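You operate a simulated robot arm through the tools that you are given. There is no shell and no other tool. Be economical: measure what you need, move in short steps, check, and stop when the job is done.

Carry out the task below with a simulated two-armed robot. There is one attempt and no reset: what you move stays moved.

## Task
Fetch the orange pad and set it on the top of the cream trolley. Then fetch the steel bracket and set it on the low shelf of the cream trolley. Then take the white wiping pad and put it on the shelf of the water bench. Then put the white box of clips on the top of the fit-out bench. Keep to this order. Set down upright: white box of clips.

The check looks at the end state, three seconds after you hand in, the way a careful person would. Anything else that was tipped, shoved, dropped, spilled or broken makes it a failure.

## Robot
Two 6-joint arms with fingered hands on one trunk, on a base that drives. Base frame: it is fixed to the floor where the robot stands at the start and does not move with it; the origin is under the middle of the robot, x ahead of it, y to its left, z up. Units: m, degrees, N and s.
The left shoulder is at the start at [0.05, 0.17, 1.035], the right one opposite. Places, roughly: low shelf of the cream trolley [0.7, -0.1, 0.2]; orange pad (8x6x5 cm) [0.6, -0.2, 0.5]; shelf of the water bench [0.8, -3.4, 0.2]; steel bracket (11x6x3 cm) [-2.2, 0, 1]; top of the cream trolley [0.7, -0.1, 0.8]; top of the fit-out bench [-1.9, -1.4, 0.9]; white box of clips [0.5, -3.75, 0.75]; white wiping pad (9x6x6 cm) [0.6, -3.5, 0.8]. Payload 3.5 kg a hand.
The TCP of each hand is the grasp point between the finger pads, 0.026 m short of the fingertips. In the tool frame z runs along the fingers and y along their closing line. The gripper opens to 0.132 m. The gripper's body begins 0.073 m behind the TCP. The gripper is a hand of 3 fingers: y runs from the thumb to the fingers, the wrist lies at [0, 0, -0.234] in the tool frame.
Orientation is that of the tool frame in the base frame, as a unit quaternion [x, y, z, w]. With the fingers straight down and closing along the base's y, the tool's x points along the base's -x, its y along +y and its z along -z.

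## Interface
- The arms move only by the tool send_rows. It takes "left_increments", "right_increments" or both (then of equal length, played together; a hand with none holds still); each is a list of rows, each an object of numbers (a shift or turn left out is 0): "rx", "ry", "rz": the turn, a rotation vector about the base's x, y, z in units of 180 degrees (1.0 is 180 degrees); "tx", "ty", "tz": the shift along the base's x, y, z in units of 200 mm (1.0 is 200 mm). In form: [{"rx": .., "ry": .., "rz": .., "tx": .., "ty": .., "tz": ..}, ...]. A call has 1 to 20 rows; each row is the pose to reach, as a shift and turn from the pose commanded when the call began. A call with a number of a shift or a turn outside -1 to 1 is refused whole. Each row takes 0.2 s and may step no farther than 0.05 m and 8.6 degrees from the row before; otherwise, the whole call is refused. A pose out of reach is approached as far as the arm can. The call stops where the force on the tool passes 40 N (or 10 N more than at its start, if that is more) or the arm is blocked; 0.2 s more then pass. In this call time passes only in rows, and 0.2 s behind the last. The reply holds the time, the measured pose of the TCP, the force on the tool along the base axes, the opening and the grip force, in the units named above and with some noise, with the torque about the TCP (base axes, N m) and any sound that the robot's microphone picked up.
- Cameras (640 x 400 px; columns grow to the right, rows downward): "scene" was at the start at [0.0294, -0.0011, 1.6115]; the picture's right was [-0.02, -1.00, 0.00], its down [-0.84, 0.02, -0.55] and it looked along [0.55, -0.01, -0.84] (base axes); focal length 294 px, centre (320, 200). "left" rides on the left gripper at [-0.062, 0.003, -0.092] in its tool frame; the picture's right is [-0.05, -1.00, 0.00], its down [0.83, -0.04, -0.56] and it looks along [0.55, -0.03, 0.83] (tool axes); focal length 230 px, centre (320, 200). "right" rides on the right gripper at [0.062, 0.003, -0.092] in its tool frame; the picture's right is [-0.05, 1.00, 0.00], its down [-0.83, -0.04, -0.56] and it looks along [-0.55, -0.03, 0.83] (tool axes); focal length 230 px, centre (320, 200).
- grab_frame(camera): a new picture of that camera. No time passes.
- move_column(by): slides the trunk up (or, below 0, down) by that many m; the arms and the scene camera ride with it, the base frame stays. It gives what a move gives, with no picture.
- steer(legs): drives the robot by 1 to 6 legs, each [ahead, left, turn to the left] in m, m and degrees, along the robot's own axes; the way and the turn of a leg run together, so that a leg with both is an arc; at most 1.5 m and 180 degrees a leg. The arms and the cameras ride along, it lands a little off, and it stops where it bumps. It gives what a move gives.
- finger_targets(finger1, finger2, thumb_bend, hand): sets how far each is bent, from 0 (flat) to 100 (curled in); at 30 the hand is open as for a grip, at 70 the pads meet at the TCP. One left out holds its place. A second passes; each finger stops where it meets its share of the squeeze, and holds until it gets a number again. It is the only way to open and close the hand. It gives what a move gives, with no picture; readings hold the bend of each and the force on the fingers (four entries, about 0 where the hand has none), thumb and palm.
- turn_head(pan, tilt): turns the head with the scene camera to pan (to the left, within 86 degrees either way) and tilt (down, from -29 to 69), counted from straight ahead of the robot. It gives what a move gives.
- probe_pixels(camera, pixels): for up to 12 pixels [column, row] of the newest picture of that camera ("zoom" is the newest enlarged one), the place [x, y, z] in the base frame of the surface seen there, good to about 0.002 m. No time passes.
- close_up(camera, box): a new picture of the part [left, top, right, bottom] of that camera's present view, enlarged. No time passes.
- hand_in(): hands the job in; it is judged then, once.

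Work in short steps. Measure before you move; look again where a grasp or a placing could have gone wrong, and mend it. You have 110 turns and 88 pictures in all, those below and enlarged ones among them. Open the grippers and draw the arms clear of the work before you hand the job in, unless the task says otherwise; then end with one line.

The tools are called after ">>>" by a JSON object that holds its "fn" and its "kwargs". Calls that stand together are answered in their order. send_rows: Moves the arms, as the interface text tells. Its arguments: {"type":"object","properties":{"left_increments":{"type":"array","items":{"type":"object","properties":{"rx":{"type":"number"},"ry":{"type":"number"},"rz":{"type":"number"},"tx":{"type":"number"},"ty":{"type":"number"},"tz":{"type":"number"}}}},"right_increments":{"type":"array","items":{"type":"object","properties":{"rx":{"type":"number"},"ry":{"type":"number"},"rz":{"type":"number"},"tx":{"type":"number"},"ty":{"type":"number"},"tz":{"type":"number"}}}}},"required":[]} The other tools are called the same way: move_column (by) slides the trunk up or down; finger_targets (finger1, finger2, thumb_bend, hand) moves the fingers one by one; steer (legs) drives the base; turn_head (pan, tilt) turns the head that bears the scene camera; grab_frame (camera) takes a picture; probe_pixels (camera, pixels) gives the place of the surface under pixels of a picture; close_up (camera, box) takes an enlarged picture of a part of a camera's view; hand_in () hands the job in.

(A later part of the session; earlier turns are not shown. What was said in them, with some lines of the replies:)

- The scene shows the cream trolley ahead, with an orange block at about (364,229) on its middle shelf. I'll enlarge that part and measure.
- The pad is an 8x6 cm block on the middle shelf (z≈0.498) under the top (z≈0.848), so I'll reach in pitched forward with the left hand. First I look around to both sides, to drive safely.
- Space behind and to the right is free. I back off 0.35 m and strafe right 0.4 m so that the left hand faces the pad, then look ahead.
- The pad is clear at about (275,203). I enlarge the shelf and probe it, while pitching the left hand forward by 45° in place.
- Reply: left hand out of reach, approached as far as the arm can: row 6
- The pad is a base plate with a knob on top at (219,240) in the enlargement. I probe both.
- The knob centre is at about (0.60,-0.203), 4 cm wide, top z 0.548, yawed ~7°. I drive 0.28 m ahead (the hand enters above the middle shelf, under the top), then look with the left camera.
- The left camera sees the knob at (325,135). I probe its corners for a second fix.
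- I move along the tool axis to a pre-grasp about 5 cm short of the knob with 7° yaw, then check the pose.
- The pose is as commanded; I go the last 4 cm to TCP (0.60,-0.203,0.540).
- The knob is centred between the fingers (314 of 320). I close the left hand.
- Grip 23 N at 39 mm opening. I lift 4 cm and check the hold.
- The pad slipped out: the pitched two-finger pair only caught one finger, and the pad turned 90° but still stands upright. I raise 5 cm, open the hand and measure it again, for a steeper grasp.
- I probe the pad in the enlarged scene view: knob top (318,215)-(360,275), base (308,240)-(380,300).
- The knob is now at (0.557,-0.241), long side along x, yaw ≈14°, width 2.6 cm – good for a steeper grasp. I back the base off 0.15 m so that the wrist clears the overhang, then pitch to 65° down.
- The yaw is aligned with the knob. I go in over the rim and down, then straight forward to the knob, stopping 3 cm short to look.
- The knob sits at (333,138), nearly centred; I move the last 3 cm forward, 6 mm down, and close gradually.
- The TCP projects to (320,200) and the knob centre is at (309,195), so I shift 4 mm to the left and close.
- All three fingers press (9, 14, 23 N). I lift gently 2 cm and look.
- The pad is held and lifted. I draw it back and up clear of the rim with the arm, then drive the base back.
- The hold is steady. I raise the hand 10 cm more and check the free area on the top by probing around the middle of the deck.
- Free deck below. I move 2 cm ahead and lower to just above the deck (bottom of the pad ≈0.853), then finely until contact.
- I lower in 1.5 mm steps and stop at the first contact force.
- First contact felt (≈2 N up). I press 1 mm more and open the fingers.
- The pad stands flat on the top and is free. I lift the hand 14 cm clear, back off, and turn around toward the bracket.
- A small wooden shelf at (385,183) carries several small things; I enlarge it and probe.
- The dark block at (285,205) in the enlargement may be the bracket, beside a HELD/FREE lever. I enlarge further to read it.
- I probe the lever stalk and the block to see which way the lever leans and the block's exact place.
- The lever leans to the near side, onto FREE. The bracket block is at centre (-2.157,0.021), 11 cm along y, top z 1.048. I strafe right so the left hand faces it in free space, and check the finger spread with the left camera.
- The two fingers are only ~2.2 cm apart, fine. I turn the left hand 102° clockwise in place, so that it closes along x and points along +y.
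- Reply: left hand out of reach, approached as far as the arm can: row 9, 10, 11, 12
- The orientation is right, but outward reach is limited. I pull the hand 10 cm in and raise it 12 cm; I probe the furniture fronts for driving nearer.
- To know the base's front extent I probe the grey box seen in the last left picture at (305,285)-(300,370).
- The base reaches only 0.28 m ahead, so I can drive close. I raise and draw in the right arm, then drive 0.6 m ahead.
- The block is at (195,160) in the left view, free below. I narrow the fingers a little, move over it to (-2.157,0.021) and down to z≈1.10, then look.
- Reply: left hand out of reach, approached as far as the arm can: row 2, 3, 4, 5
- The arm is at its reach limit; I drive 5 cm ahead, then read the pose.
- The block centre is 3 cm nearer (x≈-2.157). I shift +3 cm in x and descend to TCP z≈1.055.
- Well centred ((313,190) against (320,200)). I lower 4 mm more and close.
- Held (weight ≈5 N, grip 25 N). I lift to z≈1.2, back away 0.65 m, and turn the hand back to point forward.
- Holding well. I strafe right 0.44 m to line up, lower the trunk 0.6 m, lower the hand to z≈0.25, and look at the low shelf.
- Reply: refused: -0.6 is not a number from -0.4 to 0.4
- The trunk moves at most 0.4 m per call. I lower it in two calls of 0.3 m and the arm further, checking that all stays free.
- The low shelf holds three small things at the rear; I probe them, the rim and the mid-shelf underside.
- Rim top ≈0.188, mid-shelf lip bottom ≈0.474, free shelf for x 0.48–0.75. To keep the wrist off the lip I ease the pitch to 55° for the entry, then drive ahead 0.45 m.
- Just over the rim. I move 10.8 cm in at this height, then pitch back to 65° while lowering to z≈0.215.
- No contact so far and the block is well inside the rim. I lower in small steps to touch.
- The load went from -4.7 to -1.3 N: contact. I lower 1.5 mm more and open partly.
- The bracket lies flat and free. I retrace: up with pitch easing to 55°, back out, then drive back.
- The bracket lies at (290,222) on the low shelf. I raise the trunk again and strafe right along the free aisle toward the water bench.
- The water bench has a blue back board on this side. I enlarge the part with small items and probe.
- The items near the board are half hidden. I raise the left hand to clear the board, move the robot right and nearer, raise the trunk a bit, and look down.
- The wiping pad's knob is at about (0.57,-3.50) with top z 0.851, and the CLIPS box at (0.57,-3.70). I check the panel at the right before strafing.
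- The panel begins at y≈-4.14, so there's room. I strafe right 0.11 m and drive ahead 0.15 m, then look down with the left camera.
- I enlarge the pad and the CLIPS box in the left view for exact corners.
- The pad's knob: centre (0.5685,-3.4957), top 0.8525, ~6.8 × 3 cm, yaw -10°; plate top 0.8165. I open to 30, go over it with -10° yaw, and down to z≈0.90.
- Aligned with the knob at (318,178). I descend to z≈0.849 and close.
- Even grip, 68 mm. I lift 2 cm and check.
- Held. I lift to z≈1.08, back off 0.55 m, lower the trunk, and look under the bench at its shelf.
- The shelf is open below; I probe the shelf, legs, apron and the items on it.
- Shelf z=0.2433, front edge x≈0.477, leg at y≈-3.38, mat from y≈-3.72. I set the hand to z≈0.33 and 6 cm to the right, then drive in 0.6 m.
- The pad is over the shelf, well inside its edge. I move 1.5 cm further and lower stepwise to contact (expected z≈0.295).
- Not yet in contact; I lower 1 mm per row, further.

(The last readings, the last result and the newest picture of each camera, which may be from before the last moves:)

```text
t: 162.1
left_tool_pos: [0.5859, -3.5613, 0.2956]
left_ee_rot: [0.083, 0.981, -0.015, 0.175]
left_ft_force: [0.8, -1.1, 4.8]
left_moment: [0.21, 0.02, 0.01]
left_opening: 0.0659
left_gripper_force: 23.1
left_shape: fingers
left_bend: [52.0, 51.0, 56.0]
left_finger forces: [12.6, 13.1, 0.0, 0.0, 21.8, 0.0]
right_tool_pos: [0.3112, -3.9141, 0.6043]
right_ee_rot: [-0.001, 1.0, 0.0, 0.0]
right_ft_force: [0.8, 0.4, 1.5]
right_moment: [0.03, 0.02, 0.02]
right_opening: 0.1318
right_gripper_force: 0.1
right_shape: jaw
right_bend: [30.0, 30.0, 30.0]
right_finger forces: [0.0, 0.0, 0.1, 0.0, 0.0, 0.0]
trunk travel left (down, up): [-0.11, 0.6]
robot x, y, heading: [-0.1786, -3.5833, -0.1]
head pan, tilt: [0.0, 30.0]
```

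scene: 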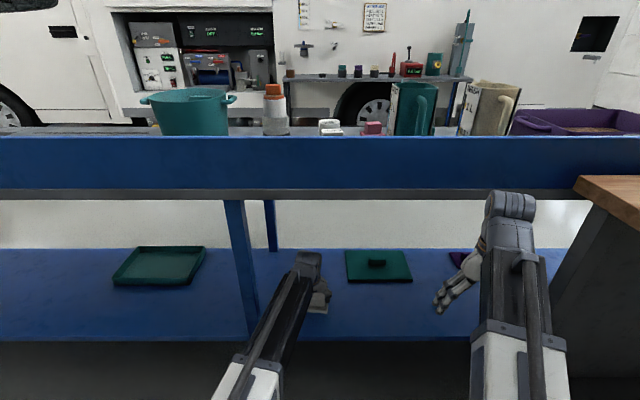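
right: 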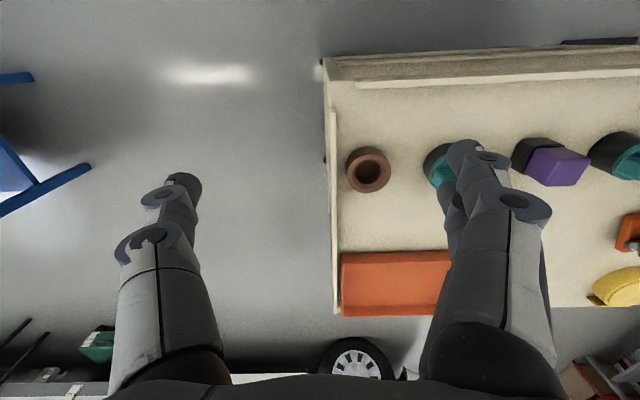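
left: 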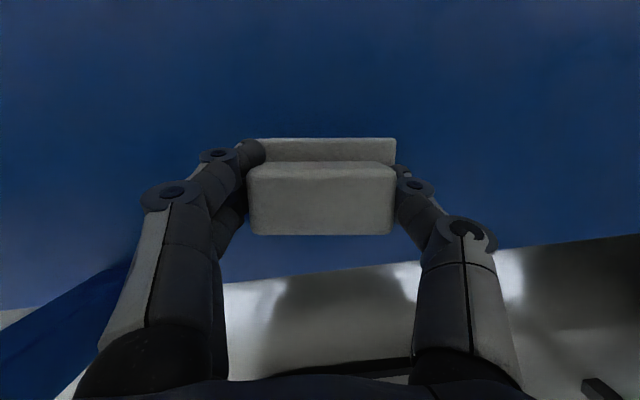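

Contact (≈5 N). I open the hand and look.

>>> {"fn": "finger_targets", "kwargs": {"hand": "left", "finger1": 34, "finger2": 34, "thumb_bend": 34}}

>>> {"fn": "grab_frame", "kwargs": {"camera": "left"}}

```text
t: 163.1
left_tool_pos: [0.5856, -3.5621, 0.294]
left_ee_rot: [0.084, 0.981, -0.016, 0.174]
left_ft_force: [-0.1, -0.8, 0.6]
left_moment: [0.01, 0.03, 0.04]
left_opening: 0.1207
left_gripper_force: 0.1
left_shape: fingers
left_bend: [34.0, 34.0, 34.0]
left_finger forces: [0.0, 0.0, 0.1, 0.0, 0.1, 0.1]
right_tool_pos: [0.3117, -3.9142, 0.6036]
right_ee_rot: [-0.001, 1.0, -0.001, 0.001]
right_ft_force: [-0.5, -0.6, -0.1]
right_moment: [0.01, 0.0, -0.01]
right_opening: 0.1319
right_gripper_force: 0.0
right_shape: jaw
right_bend: [30.0, 30.0, 30.0]
right_finger forces: [0.0, 0.0, 0.0, 0.0, 0.0, 0.0]
trunk travel left (down, up): [-0.11, 0.6]
robot x, y, heading: [-0.1824, -3.584, 0.1]
head pan, tilt: [0.0, 30.0]
```

```text
25 pictures are left
```

left: 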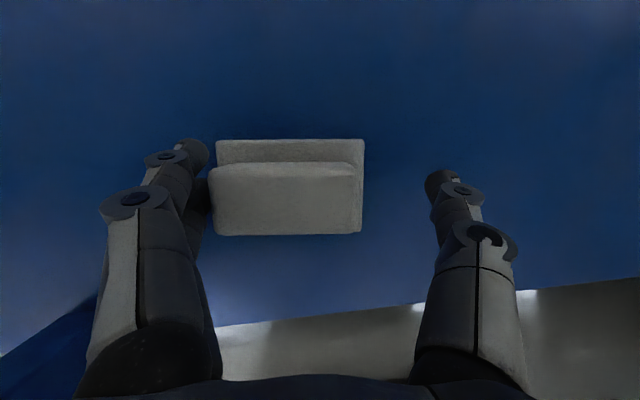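

The pad shifted slightly with the fingers, now at column 287; I centre the hand over it (+1.4 cm y), open fully, and lift.

>>> {"fn": "finger_targets", "kwargs": {"hand": "left", "finger1": 30, "finger2": 30, "thumb_bend": 30}}

>>> {"fn": "send_rows", "kwargs": {"left_increments": [{"ty": 0.035, "tx": 0.005}, {"ty": 0.07, "tx": 0.01}, {"ty": 0.07, "tx": 0.01, "tz": 0.15}, {"ty": 0.07, "tx": 0.01, "tz": 0.3}]}}

>>> {"fn": "grab_frame", "kwargs": {"camera": "left"}}

```text
t: 164.1
left_tool_pos: [0.5862, -3.5624, 0.2921]
left_ee_rot: [0.083, 0.981, -0.016, 0.173]
left_ft_force: [0.4, 0.1, -0.2]
left_moment: [0.02, -0.05, 0.0]
left_opening: 0.1339
left_gripper_force: 0.0
left_shape: fingers
left_bend: [30.0, 30.0, 30.0]
left_finger forces: [0.1, 0.0, 0.0, 0.1, 0.1, 0.0]
right_tool_pos: [0.3116, -3.914, 0.6047]
right_ee_rot: [-0.001, 1.0, 0.001, -0.001]
right_ft_force: [1.2, -0.6, 0.8]
right_moment: [0.0, 0.0, 0.0]
right_opening: 0.132
right_gripper_force: 0.0
right_shape: jaw
right_bend: [30.0, 30.0, 30.0]
right_finger forces: [0.0, 0.1, 0.0, 0.0, 0.1, 0.0]
trunk travel left (down, up): [-0.11, 0.6]
robot x, y, heading: [-0.1801, -3.584, 0.0]
head pan, tilt: [0.0, 30.0]
```

```text
t: 165.1
left_tool_pos: [0.5855, -3.5487, 0.3523]
left_ee_rot: [0.084, 0.981, -0.016, 0.173]
left_ft_force: [-0.1, 1.3, 0.4]
left_moment: [0.0, 0.01, -0.02]
left_opening: 0.1342
left_gripper_force: 0.1
left_shape: fingers
left_bend: [30.0, 30.0, 30.0]
left_finger forces: [0.0, 0.0, 0.1, 0.1, 0.0, 0.0]
right_tool_pos: [0.3119, -3.9144, 0.6039]
right_ee_rot: [0.0, 1.0, 0.0, 0.0]
right_ft_force: [0.7, -0.9, 0.3]
right_moment: [0.03, -0.01, 0.01]
right_opening: 0.1319
right_gripper_force: 0.1
right_shape: jaw
right_bend: [30.0, 30.0, 30.0]
right_finger forces: [0.1, 0.1, 0.0, 0.0, 0.1, 0.0]
trunk travel left (down, up): [-0.11, 0.6]
robot x, y, heading: [-0.1821, -3.5789, 0.2]
head pan, tilt: [0.0, 30.0]
```

```text
24 pictures are left
```

left: 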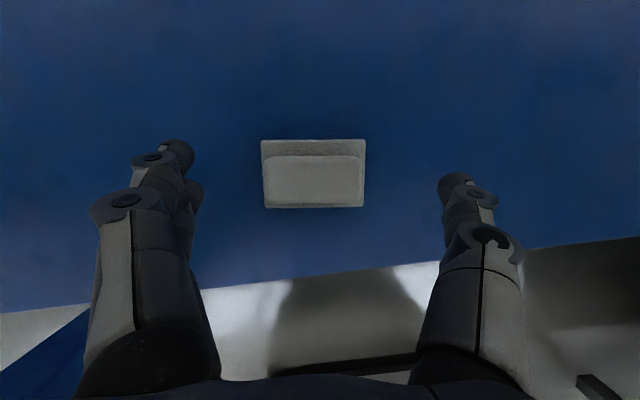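

The pad lies flat on the shelf. I back out, raise the trunk and hand, and yaw the hand to +3.5° for the CLIPS box.

>>> {"fn": "steer", "kwargs": {"legs": [[-0.6, 0, 0]]}}

>>> {"fn": "move_column", "kwargs": {"by": 0.4}}

>>> {"fn": "move_column", "kwargs": {"by": 0.2}}

>>> {"fn": "send_rows", "kwargs": {"left_increments": [{"tz": 0.2, "ty": -0.15, "rz": 0.0375}, {"tz": 0.4, "ty": -0.3, "rz": 0.075}, {"tz": 0.6, "ty": -0.45, "rz": 0.075}, {"tz": 0.8, "ty": -0.45, "rz": 0.075}]}}

>>> {"fn": "grab_frame", "kwargs": {"camera": "scene"}}

```text
t: 168.5
left_tool_pos: [-0.0163, -3.5535, 0.3531]
left_ee_rot: [0.087, 0.981, -0.017, 0.174]
left_ft_force: [-0.2, -0.6, 0.8]
left_moment: [0.02, -0.02, 0.01]
left_opening: 0.1337
left_gripper_force: 0.1
left_shape: fingers
left_bend: [30.0, 30.0, 30.0]
left_finger forces: [0.0, 0.0, 0.1, 0.0, 0.0, 0.0]
right_tool_pos: [-0.2952, -3.917, 0.6034]
right_ee_rot: [0.003, 1.0, -0.001, -0.001]
right_ft_force: [0.1, 0.1, 0.2]
right_moment: [0.0, 0.01, 0.01]
right_opening: 0.1318
right_gripper_force: 0.0
right_shape: jaw
right_bend: [30.0, 30.0, 30.0]
right_finger forces: [0.0, 0.0, 0.0, 0.0, 0.0, 0.0]
trunk travel left (down, up): [-0.11, 0.6]
robot x, y, heading: [-0.7828, -3.5808, -0.4]
head pan, tilt: [0.0, 30.0]
```

```text
t: 172.4
left_tool_pos: [-0.0173, -3.5529, 0.7534]
left_ee_rot: [0.087, 0.981, -0.017, 0.174]
left_ft_force: [0.7, 0.6, -0.8]
left_moment: [-0.05, -0.01, -0.02]
left_opening: 0.1338
left_gripper_force: 0.1
left_shape: fingers
left_bend: [30.0, 30.0, 30.0]
left_finger forces: [0.1, 0.0, 0.0, 0.0, 0.0, 0.0]
right_tool_pos: [-0.2931, -3.9166, 1.003]
right_ee_rot: [0.004, 1.0, 0.0, -0.001]
right_ft_force: [0.0, -1.2, -0.3]
right_moment: [0.03, -0.03, -0.01]
right_opening: 0.1317
right_gripper_force: 0.0
right_shape: jaw
right_bend: [30.0, 30.0, 30.0]
right_finger forces: [0.0, 0.0, 0.0, 0.1, 0.0, 0.1]
trunk travel left (down, up): [-0.51, 0.2]
robot x, y, heading: [-0.7816, -3.5826, -0.4]
head pan, tilt: [0.0, 30.0]
```

```text
t: 174.5
left_tool_pos: [-0.0172, -3.554, 0.9528]
left_ee_rot: [0.087, 0.981, -0.016, 0.174]
left_ft_force: [-0.6, 0.1, -0.2]
left_moment: [-0.02, 0.02, -0.01]
left_opening: 0.1339
left_gripper_force: 0.1
left_shape: fingers
left_bend: [30.0, 30.0, 30.0]
left_finger forces: [0.0, 0.0, 0.2, 0.0, 0.1, 0.0]
right_tool_pos: [-0.2955, -3.9167, 1.2033]
right_ee_rot: [0.002, 1.0, -0.001, -0.001]
right_ft_force: [-0.3, 0.1, -1.0]
right_moment: [-0.02, 0.0, 0.02]
right_opening: 0.1318
right_gripper_force: 0.0
right_shape: jaw
right_bend: [30.0, 30.0, 30.0]
right_finger forces: [0.0, 0.0, 0.0, 0.1, 0.0, 0.1]
trunk travel left (down, up): [-0.71, 0.0]
robot x, y, heading: [-0.7881, -3.5811, 0.1]
head pan, tilt: [0.0, 30.0]
```

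```text
t: 175.5
left_tool_pos: [-0.0153, -3.6452, 1.1128]
left_ee_rot: [-0.029, 0.984, 0.004, 0.174]
left_ft_force: [0.2, -0.1, -0.4]
left_moment: [0.02, -0.02, 0.0]
left_opening: 0.134
left_gripper_force: 0.0
left_shape: fingers
left_bend: [30.0, 30.0, 30.0]
left_finger forces: [0.1, 0.1, 0.0, 0.1, 0.1, 0.0]
right_tool_pos: [-0.2947, -3.9176, 1.204]
right_ee_rot: [0.003, 1.0, 0.001, 0.0]
right_ft_force: [-0.4, -0.1, 0.0]
right_moment: [0.01, 0.0, 0.03]
right_opening: 0.1321
right_gripper_force: 0.0
right_shape: jaw
right_bend: [30.0, 30.0, 30.0]
right_finger forces: [0.1, 0.0, 0.0, 0.0, 0.0, 0.0]
trunk travel left (down, up): [-0.71, 0.0]
robot x, y, heading: [-0.7843, -3.5817, -0.0]
head pan, tilt: [0.0, 30.0]
```

```text
23 pictures are left
```

scene: 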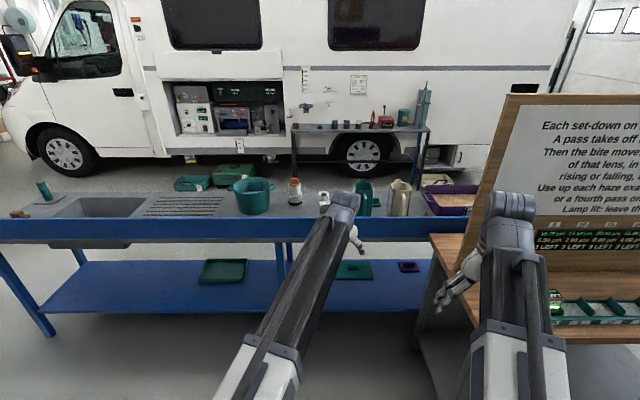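

I drive ahead 0.57 m with the hand high, and look down at the CLIPS box and the jug beside it.

>>> {"fn": "steer", "kwargs": {"legs": [[0.57, -0.03, 0]]}}

>>> {"fn": "grab_frame", "kwargs": {"camera": "left"}}

```text
t: 178.8
left_tool_pos: [0.5546, -3.6755, 1.113]
left_ee_rot: [-0.029, 0.984, 0.004, 0.173]
left_ft_force: [-0.2, 0.7, -0.4]
left_moment: [-0.01, 0.01, -0.02]
left_opening: 0.134
left_gripper_force: 0.0
left_shape: fingers
left_bend: [30.0, 30.0, 30.0]
left_finger forces: [0.0, 0.0, 0.1, 0.0, 0.0, 0.0]
right_tool_pos: [0.2799, -3.9487, 1.2034]
right_ee_rot: [0.003, 1.0, 0.0, 0.0]
right_ft_force: [0.0, 0.7, 0.2]
right_moment: [-0.01, 0.0, -0.01]
right_opening: 0.1321
right_gripper_force: 0.0
right_shape: jaw
right_bend: [30.0, 30.0, 30.0]
right_finger forces: [0.0, 0.0, 0.0, 0.0, 0.1, 0.1]
trunk travel left (down, up): [-0.71, 0.0]
robot x, y, heading: [-0.2161, -3.6126, -0.1]
head pan, tilt: [0.0, 30.0]
```

```text
22 pictures are left
```

left: 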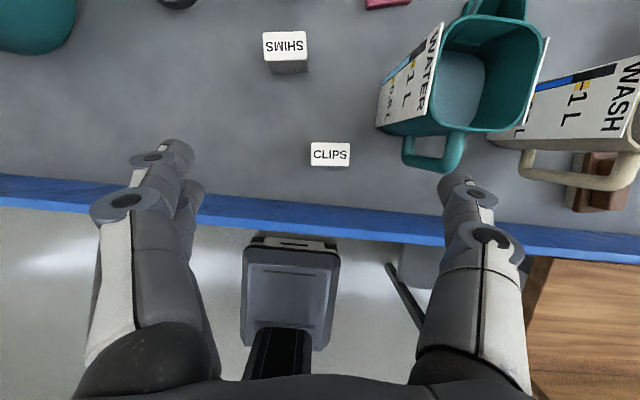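

>>> {"fn": "close_up", "kwargs": {"camera": "left", "box": [260, 90, 480, 207]}}

>>> {"fn": "probe_pixels", "kwargs": {"camera": "left", "pixels": [[313, 144], [348, 144], [312, 164], [348, 164], [330, 154], [405, 150], [418, 167], [440, 170], [380, 128], [410, 135], [450, 150]]}}

```text
2.91 times, centred on (370, 148) of left
```

zoom: 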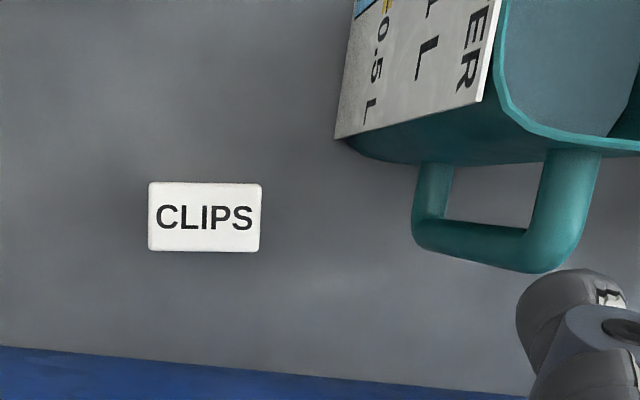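

```text
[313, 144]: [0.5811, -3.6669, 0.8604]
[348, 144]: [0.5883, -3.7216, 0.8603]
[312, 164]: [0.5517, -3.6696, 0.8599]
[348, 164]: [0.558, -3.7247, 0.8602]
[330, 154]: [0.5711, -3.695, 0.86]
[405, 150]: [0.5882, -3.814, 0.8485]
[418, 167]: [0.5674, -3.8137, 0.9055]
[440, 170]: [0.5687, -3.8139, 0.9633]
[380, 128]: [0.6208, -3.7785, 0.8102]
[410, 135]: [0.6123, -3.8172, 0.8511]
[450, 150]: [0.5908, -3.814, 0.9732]
```

The jug's handle is at y≈-3.81, 4 cm beyond the thumb's side. I narrow the fingers to 42, move over the box (0.570,-3.694) and descend to z≈0.92.

>>> {"fn": "finger_targets", "kwargs": {"hand": "left", "finger1": 42, "finger2": 42, "thumb_bend": 42}}

>>> {"fn": "send_rows", "kwargs": {"left_increments": [{"tx": 0.078, "ty": -0.092, "rz": 0.0167}, {"tx": 0.078, "ty": -0.092, "rz": 0.0167, "tz": -0.2}, {"tx": 0.078, "ty": -0.092, "rz": 0.0167, "tz": -0.4}, {"tx": 0.078, "ty": -0.092, "rz": 0.0167, "tz": -0.6}, {"tx": 0.078, "ty": -0.092, "rz": 0.0167, "tz": -0.8}, {"tx": 0.078, "ty": -0.092, "rz": 0.0167, "tz": -0.96}]}}

>>> {"fn": "grab_frame", "kwargs": {"camera": "left"}}

```text
t: 179.8
left_tool_pos: [0.5563, -3.676, 1.1142]
left_ee_rot: [-0.029, 0.984, 0.004, 0.175]
left_ft_force: [1.2, 0.1, -0.9]
left_moment: [-0.01, 0.01, 0.01]
left_opening: 0.0955
left_gripper_force: 0.0
left_shape: fingers
left_bend: [42.0, 42.0, 42.0]
left_finger forces: [0.0, 0.1, 0.0, 0.1, 0.0, 0.1]
right_tool_pos: [0.2784, -3.9499, 1.204]
right_ee_rot: [0.002, 1.0, 0.0, 0.0]
right_ft_force: [-0.1, 0.3, -0.7]
right_moment: [-0.01, 0.02, 0.04]
right_opening: 0.1319
right_gripper_force: 0.1
right_shape: jaw
right_bend: [30.0, 30.0, 30.0]
right_finger forces: [0.0, 0.0, 0.1, 0.0, 0.0, 0.0]
trunk travel left (down, up): [-0.71, 0.0]
robot x, y, heading: [-0.2123, -3.6118, -0.1]
head pan, tilt: [0.0, 30.0]
```

```text
t: 181.2
left_tool_pos: [0.5627, -3.6883, 0.9224]
left_ee_rot: [-0.055, 0.983, 0.008, 0.175]
left_ft_force: [0.0, 0.4, -0.5]
left_moment: [0.02, -0.02, 0.01]
left_opening: 0.0954
left_gripper_force: 0.0
left_shape: fingers
left_bend: [42.0, 42.0, 42.0]
left_finger forces: [0.0, 0.0, 0.0, 0.1, 0.0, 0.0]
left hand out of reach, approached as far as the arm can: row 1, 2, 3, 4, 5, 6
right_tool_pos: [0.2788, -3.9499, 1.2016]
right_ee_rot: [0.002, 1.0, 0.0, 0.001]
right_ft_force: [0.1, -0.8, 1.0]
right_moment: [0.0, 0.06, -0.01]
right_opening: 0.1318
right_gripper_force: 0.1
right_shape: jaw
right_bend: [30.0, 30.0, 30.0]
right_finger forces: [0.1, 0.1, 0.1, 0.0, 0.0, 0.0]
trunk travel left (down, up): [-0.71, 0.0]
robot x, y, heading: [-0.2105, -3.6138, -0.2]
head pan, tilt: [0.0, 30.0]
```

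```text
20 pictures are left
```

left: 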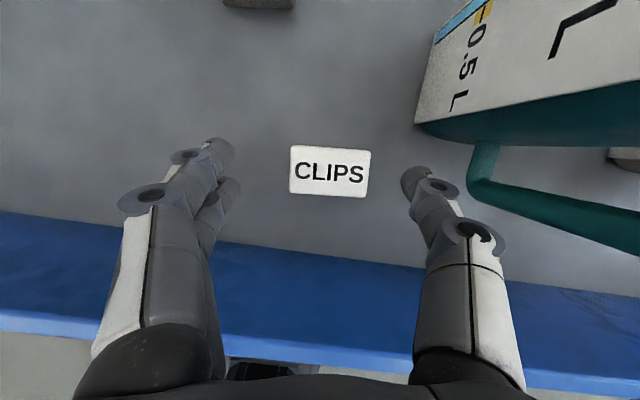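

Reach-limited by 8 mm; I drive 3 cm ahead and then correct with the arm.

>>> {"fn": "steer", "kwargs": {"legs": [[0.03, -0.005, 0]]}}

```text
t: 182.0
left_tool_pos: [0.593, -3.6929, 0.9214]
left_ee_rot: [-0.056, 0.983, 0.008, 0.175]
left_ft_force: [0.3, 0.2, -0.2]
left_moment: [0.04, -0.01, 0.03]
left_opening: 0.0955
left_gripper_force: 0.0
left_shape: fingers
left_bend: [42.0, 42.0, 42.0]
left_finger forces: [0.0, 0.0, 0.1, 0.0, 0.1, 0.1]
right_tool_pos: [0.3102, -3.9535, 1.2017]
right_ee_rot: [0.002, 1.0, 0.0, -0.001]
right_ft_force: [0.8, -0.7, 0.3]
right_moment: [0.0, 0.01, 0.0]
right_opening: 0.1319
right_gripper_force: 0.1
right_shape: jaw
right_bend: [30.0, 30.0, 30.0]
right_finger forces: [0.1, 0.0, 0.0, 0.0, 0.1, 0.1]
trunk travel left (down, up): [-0.71, 0.0]
robot x, y, heading: [-0.181, -3.6172, -0.2]
head pan, tilt: [0.0, 30.0]
```

I pull back 2.3 cm at this height, and look before the final descent.

>>> {"fn": "send_rows", "kwargs": {"left_increments": [{"tx": -0.06}, {"tx": -0.115, "ty": -0.006}, {"tx": -0.115, "ty": -0.006, "tz": -0.1}]}}

>>> {"fn": "grab_frame", "kwargs": {"camera": "left"}}

```text
t: 182.8
left_tool_pos: [0.5688, -3.6938, 0.902]
left_ee_rot: [-0.056, 0.983, 0.008, 0.175]
left_ft_force: [0.5, -0.2, -0.4]
left_moment: [-0.03, 0.0, 0.0]
left_opening: 0.0954
left_gripper_force: 0.0
left_shape: fingers
left_bend: [42.0, 42.0, 42.0]
left_finger forces: [0.0, 0.0, 0.0, 0.0, 0.0, 0.0]
right_tool_pos: [0.3081, -3.9542, 1.203]
right_ee_rot: [0.002, 1.0, 0.0, 0.0]
right_ft_force: [-0.2, 0.1, 0.3]
right_moment: [-0.01, -0.02, -0.02]
right_opening: 0.1317
right_gripper_force: 0.0
right_shape: jaw
right_bend: [30.0, 30.0, 30.0]
right_finger forces: [0.1, 0.1, 0.0, 0.0, 0.0, 0.0]
trunk travel left (down, up): [-0.71, 0.0]
robot x, y, heading: [-0.179, -3.6159, -0.0]
head pan, tilt: [0.0, 30.0]
```

```text
19 pictures are left
```

left: 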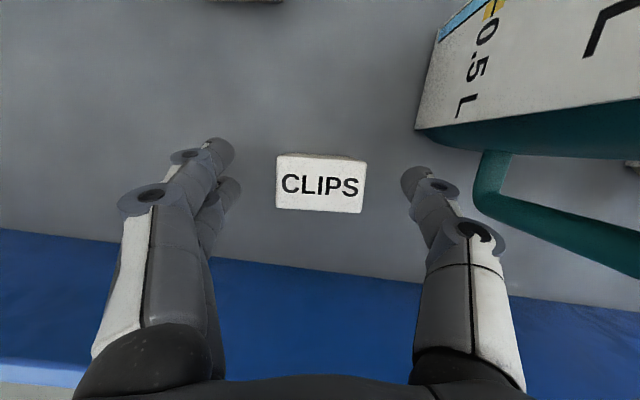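

Centred and clear of the handle. I descend to z≈0.841 and close.

>>> {"fn": "send_rows", "kwargs": {"left_increments": [{"tz": -0.1}, {"tz": -0.2}, {"tz": -0.305}]}}

>>> {"fn": "finger_targets", "kwargs": {"hand": "left", "finger1": 72, "finger2": 72, "thumb_bend": 72}}

>>> {"fn": "send_rows", "kwargs": {"left_increments": [{"tz": 0.04}, {"tz": 0.1}]}}

>>> {"fn": "grab_frame", "kwargs": {"camera": "left"}}

```text
t: 183.6
left_tool_pos: [0.5687, -3.6951, 0.8421]
left_ee_rot: [-0.055, 0.983, 0.009, 0.176]
left_ft_force: [-0.6, -0.2, -0.2]
left_moment: [-0.04, -0.04, 0.0]
left_opening: 0.0955
left_gripper_force: 0.0
left_shape: fingers
left_bend: [42.0, 42.0, 42.0]
left_finger forces: [0.1, 0.0, 0.0, 0.1, 0.1, 0.0]
right_tool_pos: [0.3077, -3.9534, 1.203]
right_ee_rot: [0.001, 1.0, 0.0, 0.0]
right_ft_force: [0.6, -0.3, -0.5]
right_moment: [0.03, -0.01, -0.02]
right_opening: 0.132
right_gripper_force: 0.1
right_shape: jaw
right_bend: [30.0, 30.0, 30.0]
right_finger forces: [0.0, 0.0, 0.0, 0.1, 0.0, 0.1]
trunk travel left (down, up): [-0.71, 0.0]
robot x, y, heading: [-0.18, -3.619, -0.4]
head pan, tilt: [0.0, 30.0]
```

```text
t: 184.6
left_tool_pos: [0.568, -3.6953, 0.8421]
left_ee_rot: [-0.055, 0.983, 0.008, 0.176]
left_ft_force: [-0.3, -0.6, 0.5]
left_moment: [0.01, 0.01, -0.01]
left_opening: 0.0566
left_gripper_force: 25.0
left_shape: fingers
left_bend: [55.0, 54.0, 60.0]
left_finger forces: [12.6, 12.6, 0.0, 0.1, 25.4, 0.0]
right_tool_pos: [0.3081, -3.9534, 1.2038]
right_ee_rot: [0.002, 1.0, -0.001, 0.0]
right_ft_force: [0.0, 0.7, -0.2]
right_moment: [0.0, 0.01, 0.01]
right_opening: 0.1318
right_gripper_force: 0.0
right_shape: jaw
right_bend: [30.0, 30.0, 30.0]
right_finger forces: [0.0, 0.0, 0.0, 0.1, 0.0, 0.1]
trunk travel left (down, up): [-0.71, 0.0]
robot x, y, heading: [-0.182, -3.6203, -0.4]
head pan, tilt: [0.0, 30.0]
```

```text
t: 185.2
left_tool_pos: [0.5678, -3.6942, 0.8616]
left_ee_rot: [-0.055, 0.983, 0.008, 0.175]
left_ft_force: [0.0, 0.5, -1.4]
left_moment: [-0.02, 0.04, -0.02]
left_opening: 0.0565
left_gripper_force: 24.9
left_shape: fingers
left_bend: [55.0, 54.0, 60.0]
left_finger forces: [12.7, 12.6, 0.0, 0.1, 25.3, 0.0]
right_tool_pos: [0.3086, -3.9521, 1.2012]
right_ee_rot: [0.002, 1.0, 0.0, 0.0]
right_ft_force: [0.1, -0.4, -0.7]
right_moment: [-0.02, 0.02, -0.02]
right_opening: 0.132
right_gripper_force: 0.0
right_shape: jaw
right_bend: [30.0, 30.0, 30.0]
right_finger forces: [0.1, 0.0, 0.1, 0.0, 0.0, 0.0]
trunk travel left (down, up): [-0.71, 0.0]
robot x, y, heading: [-0.1841, -3.6168, -0.4]
head pan, tilt: [0.0, 30.0]
```

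```text
18 pictures are left
```

left: 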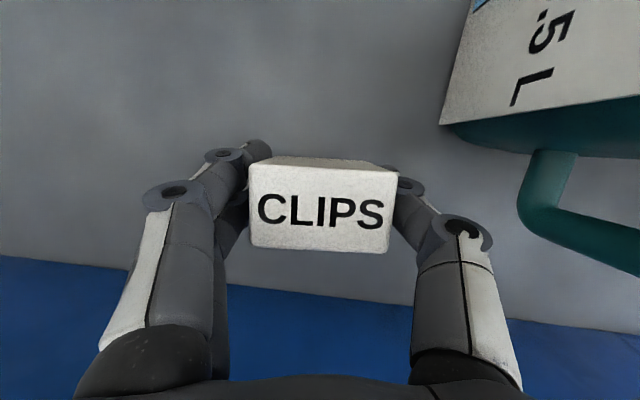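

Held firmly and upright. I lift to z≈1.1, back off, strafe to y≈-1.6 and turn toward the fit-out bench.

>>> {"fn": "send_rows", "kwargs": {"left_increments": [{"tz": 0.2}, {"tz": 0.4}, {"tz": 0.6}, {"tz": 0.8}, {"tz": 1.0}, {"tz": 1.0}]}}

>>> {"fn": "steer", "kwargs": {"legs": [[-0.55, 0, 0], [0, 1.5, 0], [0, 0.6, 0], [0, 0, 180]]}}

>>> {"fn": "grab_frame", "kwargs": {"camera": "scene"}}

```text
t: 186.6
left_tool_pos: [0.5681, -3.6946, 1.0606]
left_ee_rot: [-0.056, 0.983, 0.008, 0.174]
left_ft_force: [-0.7, -0.2, -0.7]
left_moment: [-0.03, -0.02, -0.01]
left_opening: 0.0564
left_gripper_force: 25.6
left_shape: fingers
left_bend: [55.0, 54.0, 60.0]
left_finger forces: [12.7, 12.6, 0.0, 0.0, 25.2, 0.0]
right_tool_pos: [0.3075, -3.9545, 1.2021]
right_ee_rot: [0.001, 1.0, -0.001, 0.0]
right_ft_force: [-0.2, 0.4, -0.3]
right_moment: [-0.04, 0.04, -0.03]
right_opening: 0.1318
right_gripper_force: 0.0
right_shape: jaw
right_bend: [30.0, 30.0, 30.0]
right_finger forces: [0.0, 0.0, 0.0, 0.0, 0.1, 0.0]
trunk travel left (down, up): [-0.71, 0.0]
robot x, y, heading: [-0.186, -3.6203, -0.2]
head pan, tilt: [0.0, 30.0]
```

```text
t: 207.4
left_tool_pos: [-1.4174, -1.4111, 1.06]
left_ee_rot: [0.983, 0.06, -0.175, 0.009]
left_ft_force: [-0.4, 0.2, -1.0]
left_moment: [-0.01, 0.02, -0.02]
left_opening: 0.0565
left_gripper_force: 24.3
left_shape: fingers
left_bend: [55.0, 54.0, 60.0]
left_finger forces: [12.7, 12.4, 0.0, 0.1, 25.0, 0.1]
right_tool_pos: [-1.16, -1.1494, 1.2021]
right_ee_rot: [1.0, 0.003, 0.0, 0.0]
right_ft_force: [-0.7, 0.1, -1.0]
right_moment: [-0.02, 0.0, 0.02]
right_opening: 0.132
right_gripper_force: 0.0
right_shape: jaw
right_bend: [30.0, 30.0, 30.0]
right_finger forces: [0.0, 0.0, 0.0, 0.0, 0.1, 0.0]
trunk travel left (down, up): [-0.71, 0.0]
robot x, y, heading: [-0.6632, -1.4806, -179.5]
head pan, tilt: [0.0, 30.0]
```

```text
17 pictures are left
```

scene: 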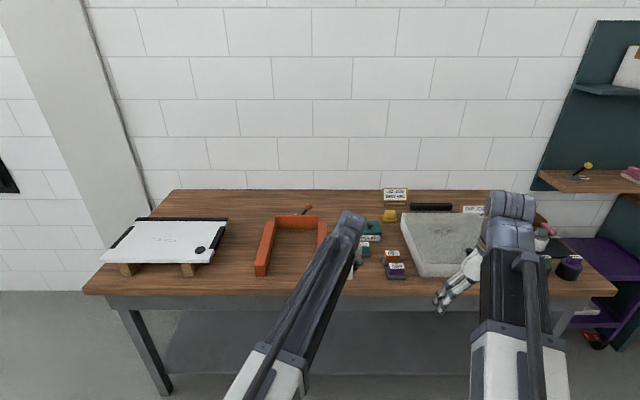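

The bench top holds several items. I enlarge it and probe for a free spot, e.g. between the white panel and the orange frame, and at the front.

>>> {"fn": "close_up", "kwargs": {"camera": "scene", "box": [200, 180, 440, 300]}}

>>> {"fn": "probe_pixels", "kwargs": {"camera": "scene", "pixels": [[240, 250], [240, 282], [225, 225], [258, 270], [323, 225], [345, 285], [370, 280], [395, 270], [240, 292], [300, 250], [330, 200], [215, 255]]}}

```text
2.67 times, centred on (320, 240) of scene
```

zoom: 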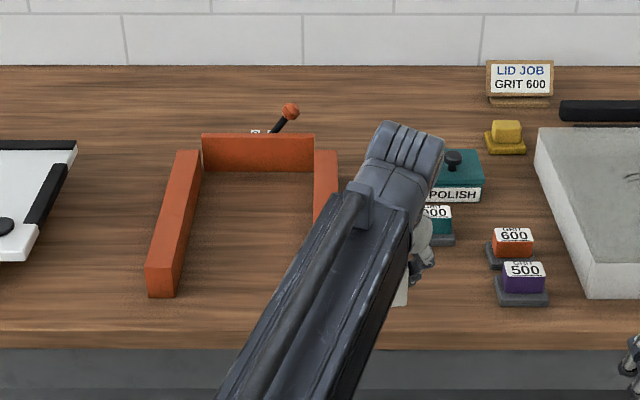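

```text
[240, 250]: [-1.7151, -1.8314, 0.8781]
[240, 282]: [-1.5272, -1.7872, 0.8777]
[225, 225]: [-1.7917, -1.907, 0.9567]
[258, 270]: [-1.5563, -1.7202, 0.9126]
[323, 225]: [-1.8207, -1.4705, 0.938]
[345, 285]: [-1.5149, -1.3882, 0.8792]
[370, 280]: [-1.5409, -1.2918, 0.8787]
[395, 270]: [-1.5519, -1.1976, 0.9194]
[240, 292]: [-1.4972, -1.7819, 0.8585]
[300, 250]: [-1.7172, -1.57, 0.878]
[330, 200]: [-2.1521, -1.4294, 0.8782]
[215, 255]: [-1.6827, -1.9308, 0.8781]
```

Bench top z=0.878, front edge x≈-1.50. A gap lies between the frame's right leg (y≈-1.45) and the 500 block (y≈-1.22). I move there at height and look down with the left camera.

>>> {"fn": "steer", "kwargs": {"legs": [[0.1, -0.075, -0.5]]}}

>>> {"fn": "grab_frame", "kwargs": {"camera": "left"}}

>>> {"fn": "probe_pixels", "kwargs": {"camera": "left", "pixels": [[150, 100], [480, 100], [200, 60], [420, 60], [320, 60], [320, 290], [540, 150], [100, 180], [450, 120], [180, 120]]}}

```text
t: 208.7
left_tool_pos: [-1.517, -1.3283, 1.0584]
left_ee_rot: [0.983, 0.055, -0.175, 0.008]
left_ft_force: [-0.6, 0.0, -0.9]
left_moment: [-0.01, -0.01, 0.03]
left_opening: 0.0563
left_gripper_force: 25.4
left_shape: fingers
left_bend: [55.0, 54.0, 60.0]
left_finger forces: [12.7, 12.4, 0.1, 0.0, 25.1, 0.0]
right_tool_pos: [-1.2577, -1.0669, 1.2009]
right_ee_rot: [1.0, -0.001, 0.0, 0.0]
right_ft_force: [-0.8, 0.8, 0.0]
right_moment: [0.01, -0.05, 0.01]
right_opening: 0.1317
right_gripper_force: 0.1
right_shape: jaw
right_bend: [30.0, 30.0, 30.0]
right_finger forces: [0.0, 0.1, 0.1, 0.0, 0.0, 0.1]
trunk travel left (down, up): [-0.71, 0.0]
robot x, y, heading: [-0.7686, -1.4038, 179.8]
head pan, tilt: [0.0, 30.0]
```

```text
15 pictures are left
```

left: 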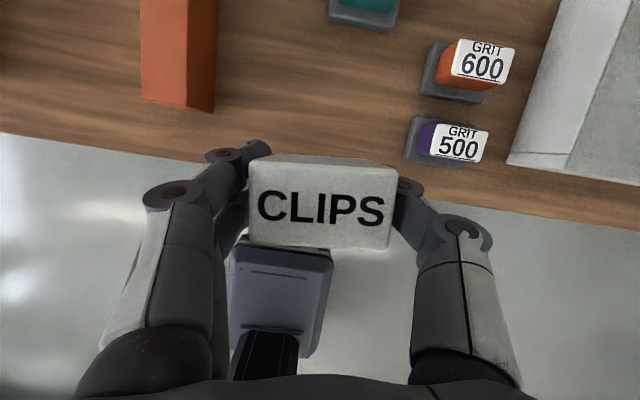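

```text
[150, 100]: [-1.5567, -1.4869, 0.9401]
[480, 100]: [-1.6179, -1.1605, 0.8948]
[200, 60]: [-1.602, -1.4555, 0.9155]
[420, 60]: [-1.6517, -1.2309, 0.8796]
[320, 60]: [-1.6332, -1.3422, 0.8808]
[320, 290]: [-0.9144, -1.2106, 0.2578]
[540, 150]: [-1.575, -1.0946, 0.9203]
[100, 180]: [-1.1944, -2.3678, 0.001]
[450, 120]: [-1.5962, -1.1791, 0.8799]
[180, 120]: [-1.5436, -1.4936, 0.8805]
```

There is a clear spot around (-1.575,-1.34), 9 cm from both neighbours. I drive 6 cm ahead and then read the pose.

>>> {"fn": "steer", "kwargs": {"legs": [[0.06, 0.01, 0]]}}

```text
t: 209.7
left_tool_pos: [-1.5786, -1.3384, 1.0603]
left_ee_rot: [0.983, 0.056, -0.174, 0.008]
left_ft_force: [-0.3, 0.1, -1.2]
left_moment: [-0.02, -0.03, 0.02]
left_opening: 0.0569
left_gripper_force: 25.3
left_shape: fingers
left_bend: [55.0, 54.0, 60.0]
left_finger forces: [12.7, 12.5, 0.0, 0.1, 25.0, 0.0]
right_tool_pos: [-1.3176, -1.0781, 1.2029]
right_ee_rot: [1.0, -0.001, 0.0, 0.0]
right_ft_force: [0.0, -0.8, -0.3]
right_moment: [-0.02, -0.01, -0.01]
right_opening: 0.132
right_gripper_force: 0.1
right_shape: jaw
right_bend: [30.0, 30.0, 30.0]
right_finger forces: [0.1, 0.1, 0.1, 0.0, 0.1, 0.0]
trunk travel left (down, up): [-0.71, 0.0]
robot x, y, heading: [-0.8271, -1.4123, 179.6]
head pan, tilt: [0.0, 30.0]
```

Exactly over the spot. I lower to z≈0.93 and look.

>>> {"fn": "send_rows", "kwargs": {"left_increments": [{"tz": -0.2}, {"tz": -0.4}, {"tz": -0.55}, {"tz": -0.65}]}}

>>> {"fn": "grab_frame", "kwargs": {"camera": "left"}}

```text
t: 210.7
left_tool_pos: [-1.5772, -1.3385, 0.9295]
left_ee_rot: [0.983, 0.055, -0.176, 0.009]
left_ft_force: [0.4, 0.6, -1.5]
left_moment: [-0.02, -0.01, 0.01]
left_opening: 0.0562
left_gripper_force: 24.8
left_shape: fingers
left_bend: [55.0, 54.0, 60.0]
left_finger forces: [12.6, 12.3, 0.0, 0.1, 25.1, 0.1]
right_tool_pos: [-1.3171, -1.0798, 1.2027]
right_ee_rot: [1.0, -0.001, 0.001, 0.001]
right_ft_force: [0.3, -1.1, 0.0]
right_moment: [-0.02, -0.05, 0.01]
right_opening: 0.132
right_gripper_force: 0.0
right_shape: jaw
right_bend: [30.0, 30.0, 30.0]
right_finger forces: [0.1, 0.0, 0.0, 0.0, 0.0, 0.1]
trunk travel left (down, up): [-0.71, 0.0]
robot x, y, heading: [-0.8232, -1.411, 179.6]
head pan, tilt: [0.0, 30.0]
```

```text
14 pictures are left
```

left: 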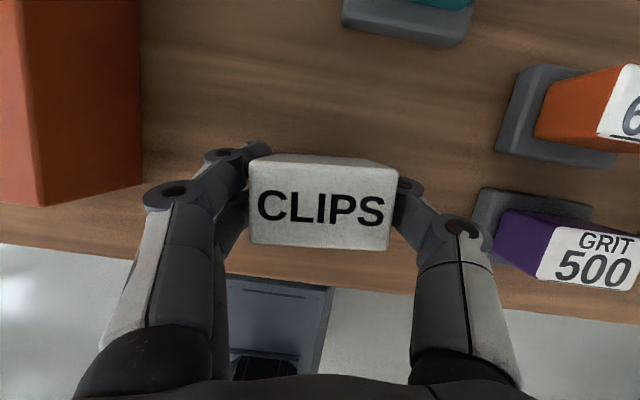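

Clear on both sides. I lower by 1 mm steps to contact (expected ≈0.922).

>>> {"fn": "send_rows", "kwargs": {"left_increments": [{"tz": -0.012}, {"tz": -0.024}, {"tz": -0.03}, {"tz": -0.035}, {"tz": -0.04}]}}

```text
t: 211.9
left_tool_pos: [-1.5776, -1.3388, 0.9225]
left_ee_rot: [0.983, 0.055, -0.175, 0.008]
left_ft_force: [-0.4, 0.1, -1.1]
left_moment: [0.02, -0.01, 0.02]
left_opening: 0.0565
left_gripper_force: 24.5
left_shape: fingers
left_bend: [55.0, 54.0, 60.0]
left_finger forces: [12.6, 12.3, 0.1, 0.0, 24.9, 0.0]
right_tool_pos: [-1.317, -1.078, 1.2033]
right_ee_rot: [1.0, -0.001, 0.0, -0.001]
right_ft_force: [-0.4, 0.6, 0.6]
right_moment: [-0.04, -0.02, -0.01]
right_opening: 0.132
right_gripper_force: 0.0
right_shape: jaw
right_bend: [30.0, 30.0, 30.0]
right_finger forces: [0.0, 0.0, 0.0, 0.0, 0.0, 0.0]
trunk travel left (down, up): [-0.71, 0.0]
robot x, y, heading: [-0.8287, -1.414, 179.9]
head pan, tilt: [0.0, 30.0]
```

>>> {"fn": "send_rows", "kwargs": {"left_increments": [{"tz": -0.006}, {"tz": -0.012}]}}

```text
t: 212.5
left_tool_pos: [-1.5774, -1.3383, 0.9196]
left_ee_rot: [0.983, 0.055, -0.176, 0.008]
left_ft_force: [0.0, 1.0, 6.4]
left_moment: [-0.19, 0.01, 0.04]
left_opening: 0.0562
left_gripper_force: 25.3
left_shape: fingers
left_bend: [55.0, 54.0, 60.0]
left_finger forces: [12.3, 12.5, 0.0, 0.0, 25.6, 0.0]
right_tool_pos: [-1.3169, -1.0786, 1.2024]
right_ee_rot: [1.0, -0.001, 0.0, 0.0]
right_ft_force: [0.2, -0.1, -0.2]
right_moment: [0.02, 0.0, 0.02]
right_opening: 0.1319
right_gripper_force: 0.2
right_shape: jaw
right_bend: [30.0, 30.0, 30.0]
right_finger forces: [0.1, 0.0, 0.0, 0.0, 0.0, 0.0]
trunk travel left (down, up): [-0.71, 0.0]
robot x, y, heading: [-0.8226, -1.4125, 180.1]
head pan, tilt: [0.0, 30.0]
```

Contact (≈7 N). I open to 40 and look.

>>> {"fn": "finger_targets", "kwargs": {"hand": "left", "finger1": 40, "finger2": 40, "thumb_bend": 40}}

>>> {"fn": "grab_frame", "kwargs": {"camera": "left"}}

```text
t: 213.5
left_tool_pos: [-1.5773, -1.3387, 0.9196]
left_ee_rot: [0.983, 0.055, -0.176, 0.008]
left_ft_force: [-0.1, -0.4, -0.2]
left_moment: [-0.01, 0.01, -0.05]
left_opening: 0.101
left_gripper_force: 0.2
left_shape: fingers
left_bend: [40.0, 40.0, 40.0]
left_finger forces: [0.0, 0.1, 0.1, 0.1, 0.0, 0.0]
right_tool_pos: [-1.3172, -1.0795, 1.2029]
right_ee_rot: [1.0, -0.001, 0.001, 0.0]
right_ft_force: [-0.4, -0.5, -0.2]
right_moment: [-0.03, -0.01, 0.01]
right_opening: 0.1321
right_gripper_force: 0.1
right_shape: jaw
right_bend: [30.0, 30.0, 30.0]
right_finger forces: [0.0, 0.0, 0.1, 0.1, 0.0, 0.1]
trunk travel left (down, up): [-0.71, 0.0]
robot x, y, heading: [-0.8237, -1.412, 179.7]
head pan, tilt: [0.0, 30.0]
```

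```text
13 pictures are left
```

left: 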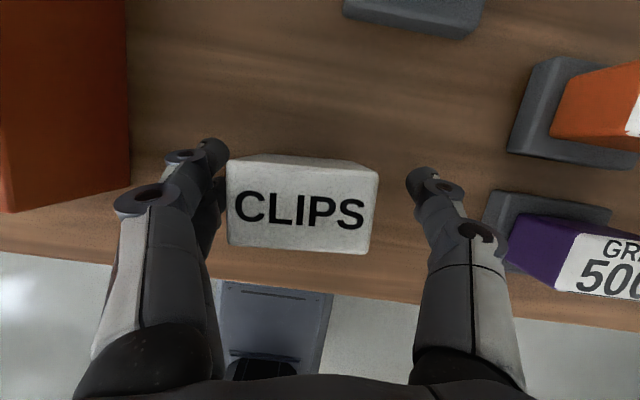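

The box stands upright, 8 mm off toward the finger side (column 302). I shift the hand 8 mm that way (-y), then lift straight up.

>>> {"fn": "send_rows", "kwargs": {"left_increments": [{"ty": -0.035}, {"ty": -0.035, "tz": 0.1}, {"ty": -0.035, "tz": 0.25}, {"ty": -0.035, "tz": 0.45}, {"ty": -0.035, "tz": 0.65}, {"ty": -0.035, "tz": 0.85}]}}

>>> {"fn": "grab_frame", "kwargs": {"camera": "left"}}

```text
t: 214.9
left_tool_pos: [-1.5768, -1.3456, 1.089]
left_ee_rot: [0.983, 0.055, -0.175, 0.009]
left_ft_force: [0.1, -0.1, 0.5]
left_moment: [0.0, -0.01, 0.02]
left_opening: 0.101
left_gripper_force: 0.1
left_shape: fingers
left_bend: [40.0, 40.0, 40.0]
left_finger forces: [0.1, 0.0, 0.0, 0.1, 0.0, 0.1]
right_tool_pos: [-1.3172, -1.0779, 1.2038]
right_ee_rot: [1.0, 0.0, 0.0, -0.001]
right_ft_force: [0.2, 0.3, -0.1]
right_moment: [-0.03, 0.01, 0.03]
right_opening: 0.132
right_gripper_force: 0.0
right_shape: jaw
right_bend: [30.0, 30.0, 30.0]
right_finger forces: [0.0, 0.1, 0.0, 0.0, 0.0, 0.1]
trunk travel left (down, up): [-0.71, 0.0]
robot x, y, heading: [-0.827, -1.4137, 179.6]
head pan, tilt: [0.0, 30.0]
```

```text
12 pictures are left
```

left: 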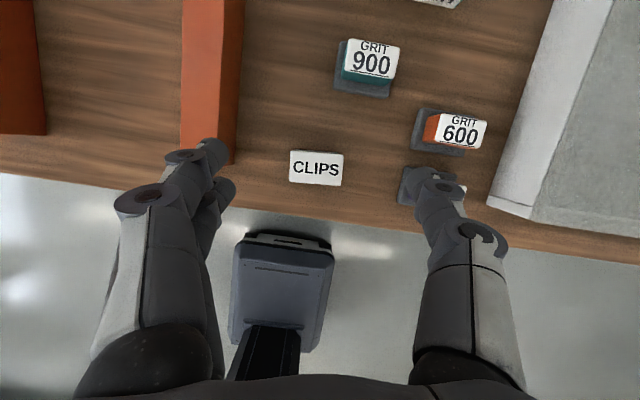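

The box stands upright on the bench and the hand is clear. I back off, open the hand, and turn round for a last check of the trolley and the water bench.

>>> {"fn": "steer", "kwargs": {"legs": [[-0.2, 0, 0], [0, 0, 180]]}}

>>> {"fn": "finger_targets", "kwargs": {"hand": "left", "finger1": 30, "finger2": 30, "thumb_bend": 30}}

>>> {"fn": "turn_head", "kwargs": {"pan": 45, "tilt": 25}}

>>> {"fn": "grab_frame", "kwargs": {"camera": "scene"}}

>>> {"fn": "turn_head", "kwargs": {"pan": -55, "tilt": 25}}

>>> {"fn": "grab_frame", "kwargs": {"camera": "scene"}}

```text
t: 223.8
left_tool_pos: [0.1251, -1.4679, 1.0895]
left_ee_rot: [-0.063, 0.982, 0.009, 0.175]
left_ft_force: [0.5, 0.7, -0.1]
left_moment: [0.0, -0.03, 0.02]
left_opening: 0.1008
left_gripper_force: 0.0
left_shape: fingers
left_bend: [40.0, 40.0, 40.0]
left_finger forces: [0.0, 0.0, 0.1, 0.1, 0.1, 0.1]
right_tool_pos: [-0.1287, -1.74, 1.2025]
right_ee_rot: [-0.007, 1.0, -0.001, 0.0]
right_ft_force: [-0.6, -0.4, -1.1]
right_moment: [0.01, -0.01, 0.02]
right_opening: 0.132
right_gripper_force: 0.1
right_shape: jaw
right_bend: [30.0, 30.0, 30.0]
right_finger forces: [0.0, 0.0, 0.0, 0.0, 0.1, 0.1]
trunk travel left (down, up): [-0.71, 0.0]
robot x, y, heading: [-0.6241, -1.412, 0.7]
head pan, tilt: [0.0, 30.0]
```

```text
t: 224.8
left_tool_pos: [0.1247, -1.4691, 1.0877]
left_ee_rot: [-0.064, 0.982, 0.011, 0.175]
left_ft_force: [-0.6, -0.2, -0.2]
left_moment: [0.01, 0.02, 0.01]
left_opening: 0.1338
left_gripper_force: 0.0
left_shape: fingers
left_bend: [30.0, 30.0, 30.0]
left_finger forces: [0.1, 0.1, 0.0, 0.0, 0.0, 0.1]
right_tool_pos: [-0.1306, -1.7398, 1.2024]
right_ee_rot: [-0.006, 1.0, 0.0, 0.0]
right_ft_force: [0.9, 0.4, -0.6]
right_moment: [-0.03, 0.03, -0.01]
right_opening: 0.1319
right_gripper_force: 0.0
right_shape: jaw
right_bend: [30.0, 30.0, 30.0]
right_finger forces: [0.0, 0.0, 0.1, 0.0, 0.0, 0.0]
trunk travel left (down, up): [-0.71, 0.0]
robot x, y, heading: [-0.6301, -1.4136, 0.8]
head pan, tilt: [0.0, 30.0]
```

```text
t: 226.0
left_tool_pos: [0.1249, -1.4683, 1.0896]
left_ee_rot: [-0.064, 0.982, 0.01, 0.176]
left_ft_force: [0.0, -0.5, -0.7]
left_moment: [0.03, -0.04, -0.01]
left_opening: 0.1337
left_gripper_force: 0.1
left_shape: fingers
left_bend: [30.0, 30.0, 30.0]
left_finger forces: [0.0, 0.0, 0.1, 0.0, 0.1, 0.0]
right_tool_pos: [-0.1307, -1.7395, 1.2023]
right_ee_rot: [-0.006, 1.0, -0.001, 0.0]
right_ft_force: [-0.9, 0.2, 0.8]
right_moment: [0.0, 0.0, -0.03]
right_opening: 0.1318
right_gripper_force: 0.0
right_shape: jaw
right_bend: [30.0, 30.0, 30.0]
right_finger forces: [0.0, 0.1, 0.1, 0.0, 0.0, 0.1]
trunk travel left (down, up): [-0.71, 0.0]
robot x, y, heading: [-0.6265, -1.4139, 0.9]
head pan, tilt: [45.0, 25.0]
```

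```text
11 pictures are left
```

scene: 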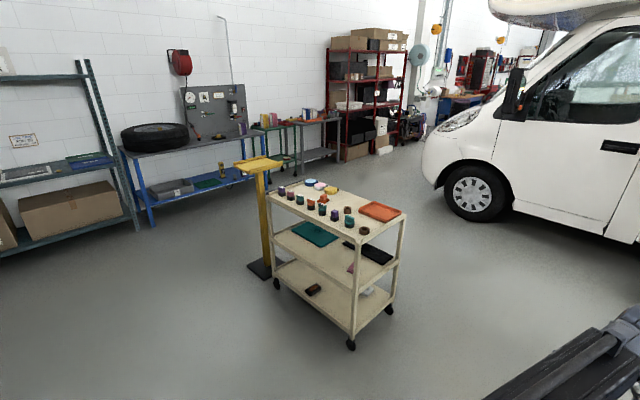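

```text
t: 227.7
left_tool_pos: [0.1252, -1.4682, 1.0898]
left_ee_rot: [-0.065, 0.982, 0.01, 0.176]
left_ft_force: [0.6, -0.7, -0.4]
left_moment: [0.0, -0.04, 0.01]
left_opening: 0.1341
left_gripper_force: 0.1
left_shape: fingers
left_bend: [30.0, 30.0, 30.0]
left_finger forces: [0.1, 0.0, 0.0, 0.1, 0.1, 0.0]
right_tool_pos: [-0.1302, -1.7401, 1.2036]
right_ee_rot: [-0.007, 1.0, 0.0, 0.0]
right_ft_force: [0.4, -0.2, 0.6]
right_moment: [0.01, 0.02, 0.0]
right_opening: 0.1317
right_gripper_force: 0.1
right_shape: jaw
right_bend: [30.0, 30.0, 30.0]
right_finger forces: [0.0, 0.0, 0.0, 0.0, 0.1, 0.0]
trunk travel left (down, up): [-0.71, 0.0]
robot x, y, heading: [-0.6231, -1.4147, 0.8]
head pan, tilt: [-55.0, 25.0]
```

```text
10 pictures are left
```

scene: 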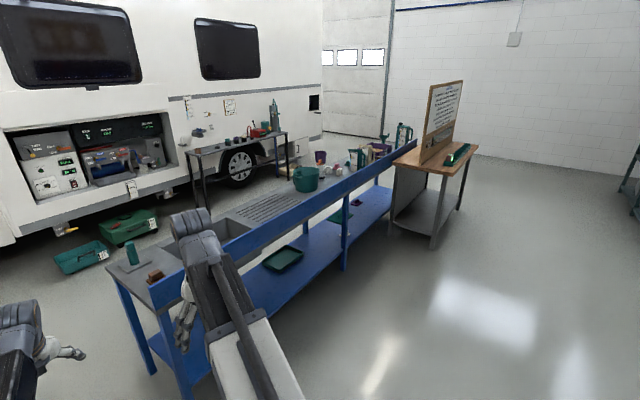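

The trolley holds the pad on top and the bracket on the low shelf, and nothing else looks disturbed. The leg hides the wiping pad in this view, but I saw it lie flat after release. Both hands are open and clear, so I hand in.

>>> {"fn": "hand_in", "kwargs": {}}

```text
The job is handed in.
```

I placed all four items in the order you gave and handed the job in. The orange pad is on top of the cream trolley, the steel bracket is on its low shelf, the white wiping pad is on the water bench shelf, and the white box of clips stands upright on the fit-out bench. The orange pad slipped out of the hand once, stayed upright on its shelf, and the second grasp held. The wiping pad was hidden in the final look, but I saw it lying flat after I let go of it.
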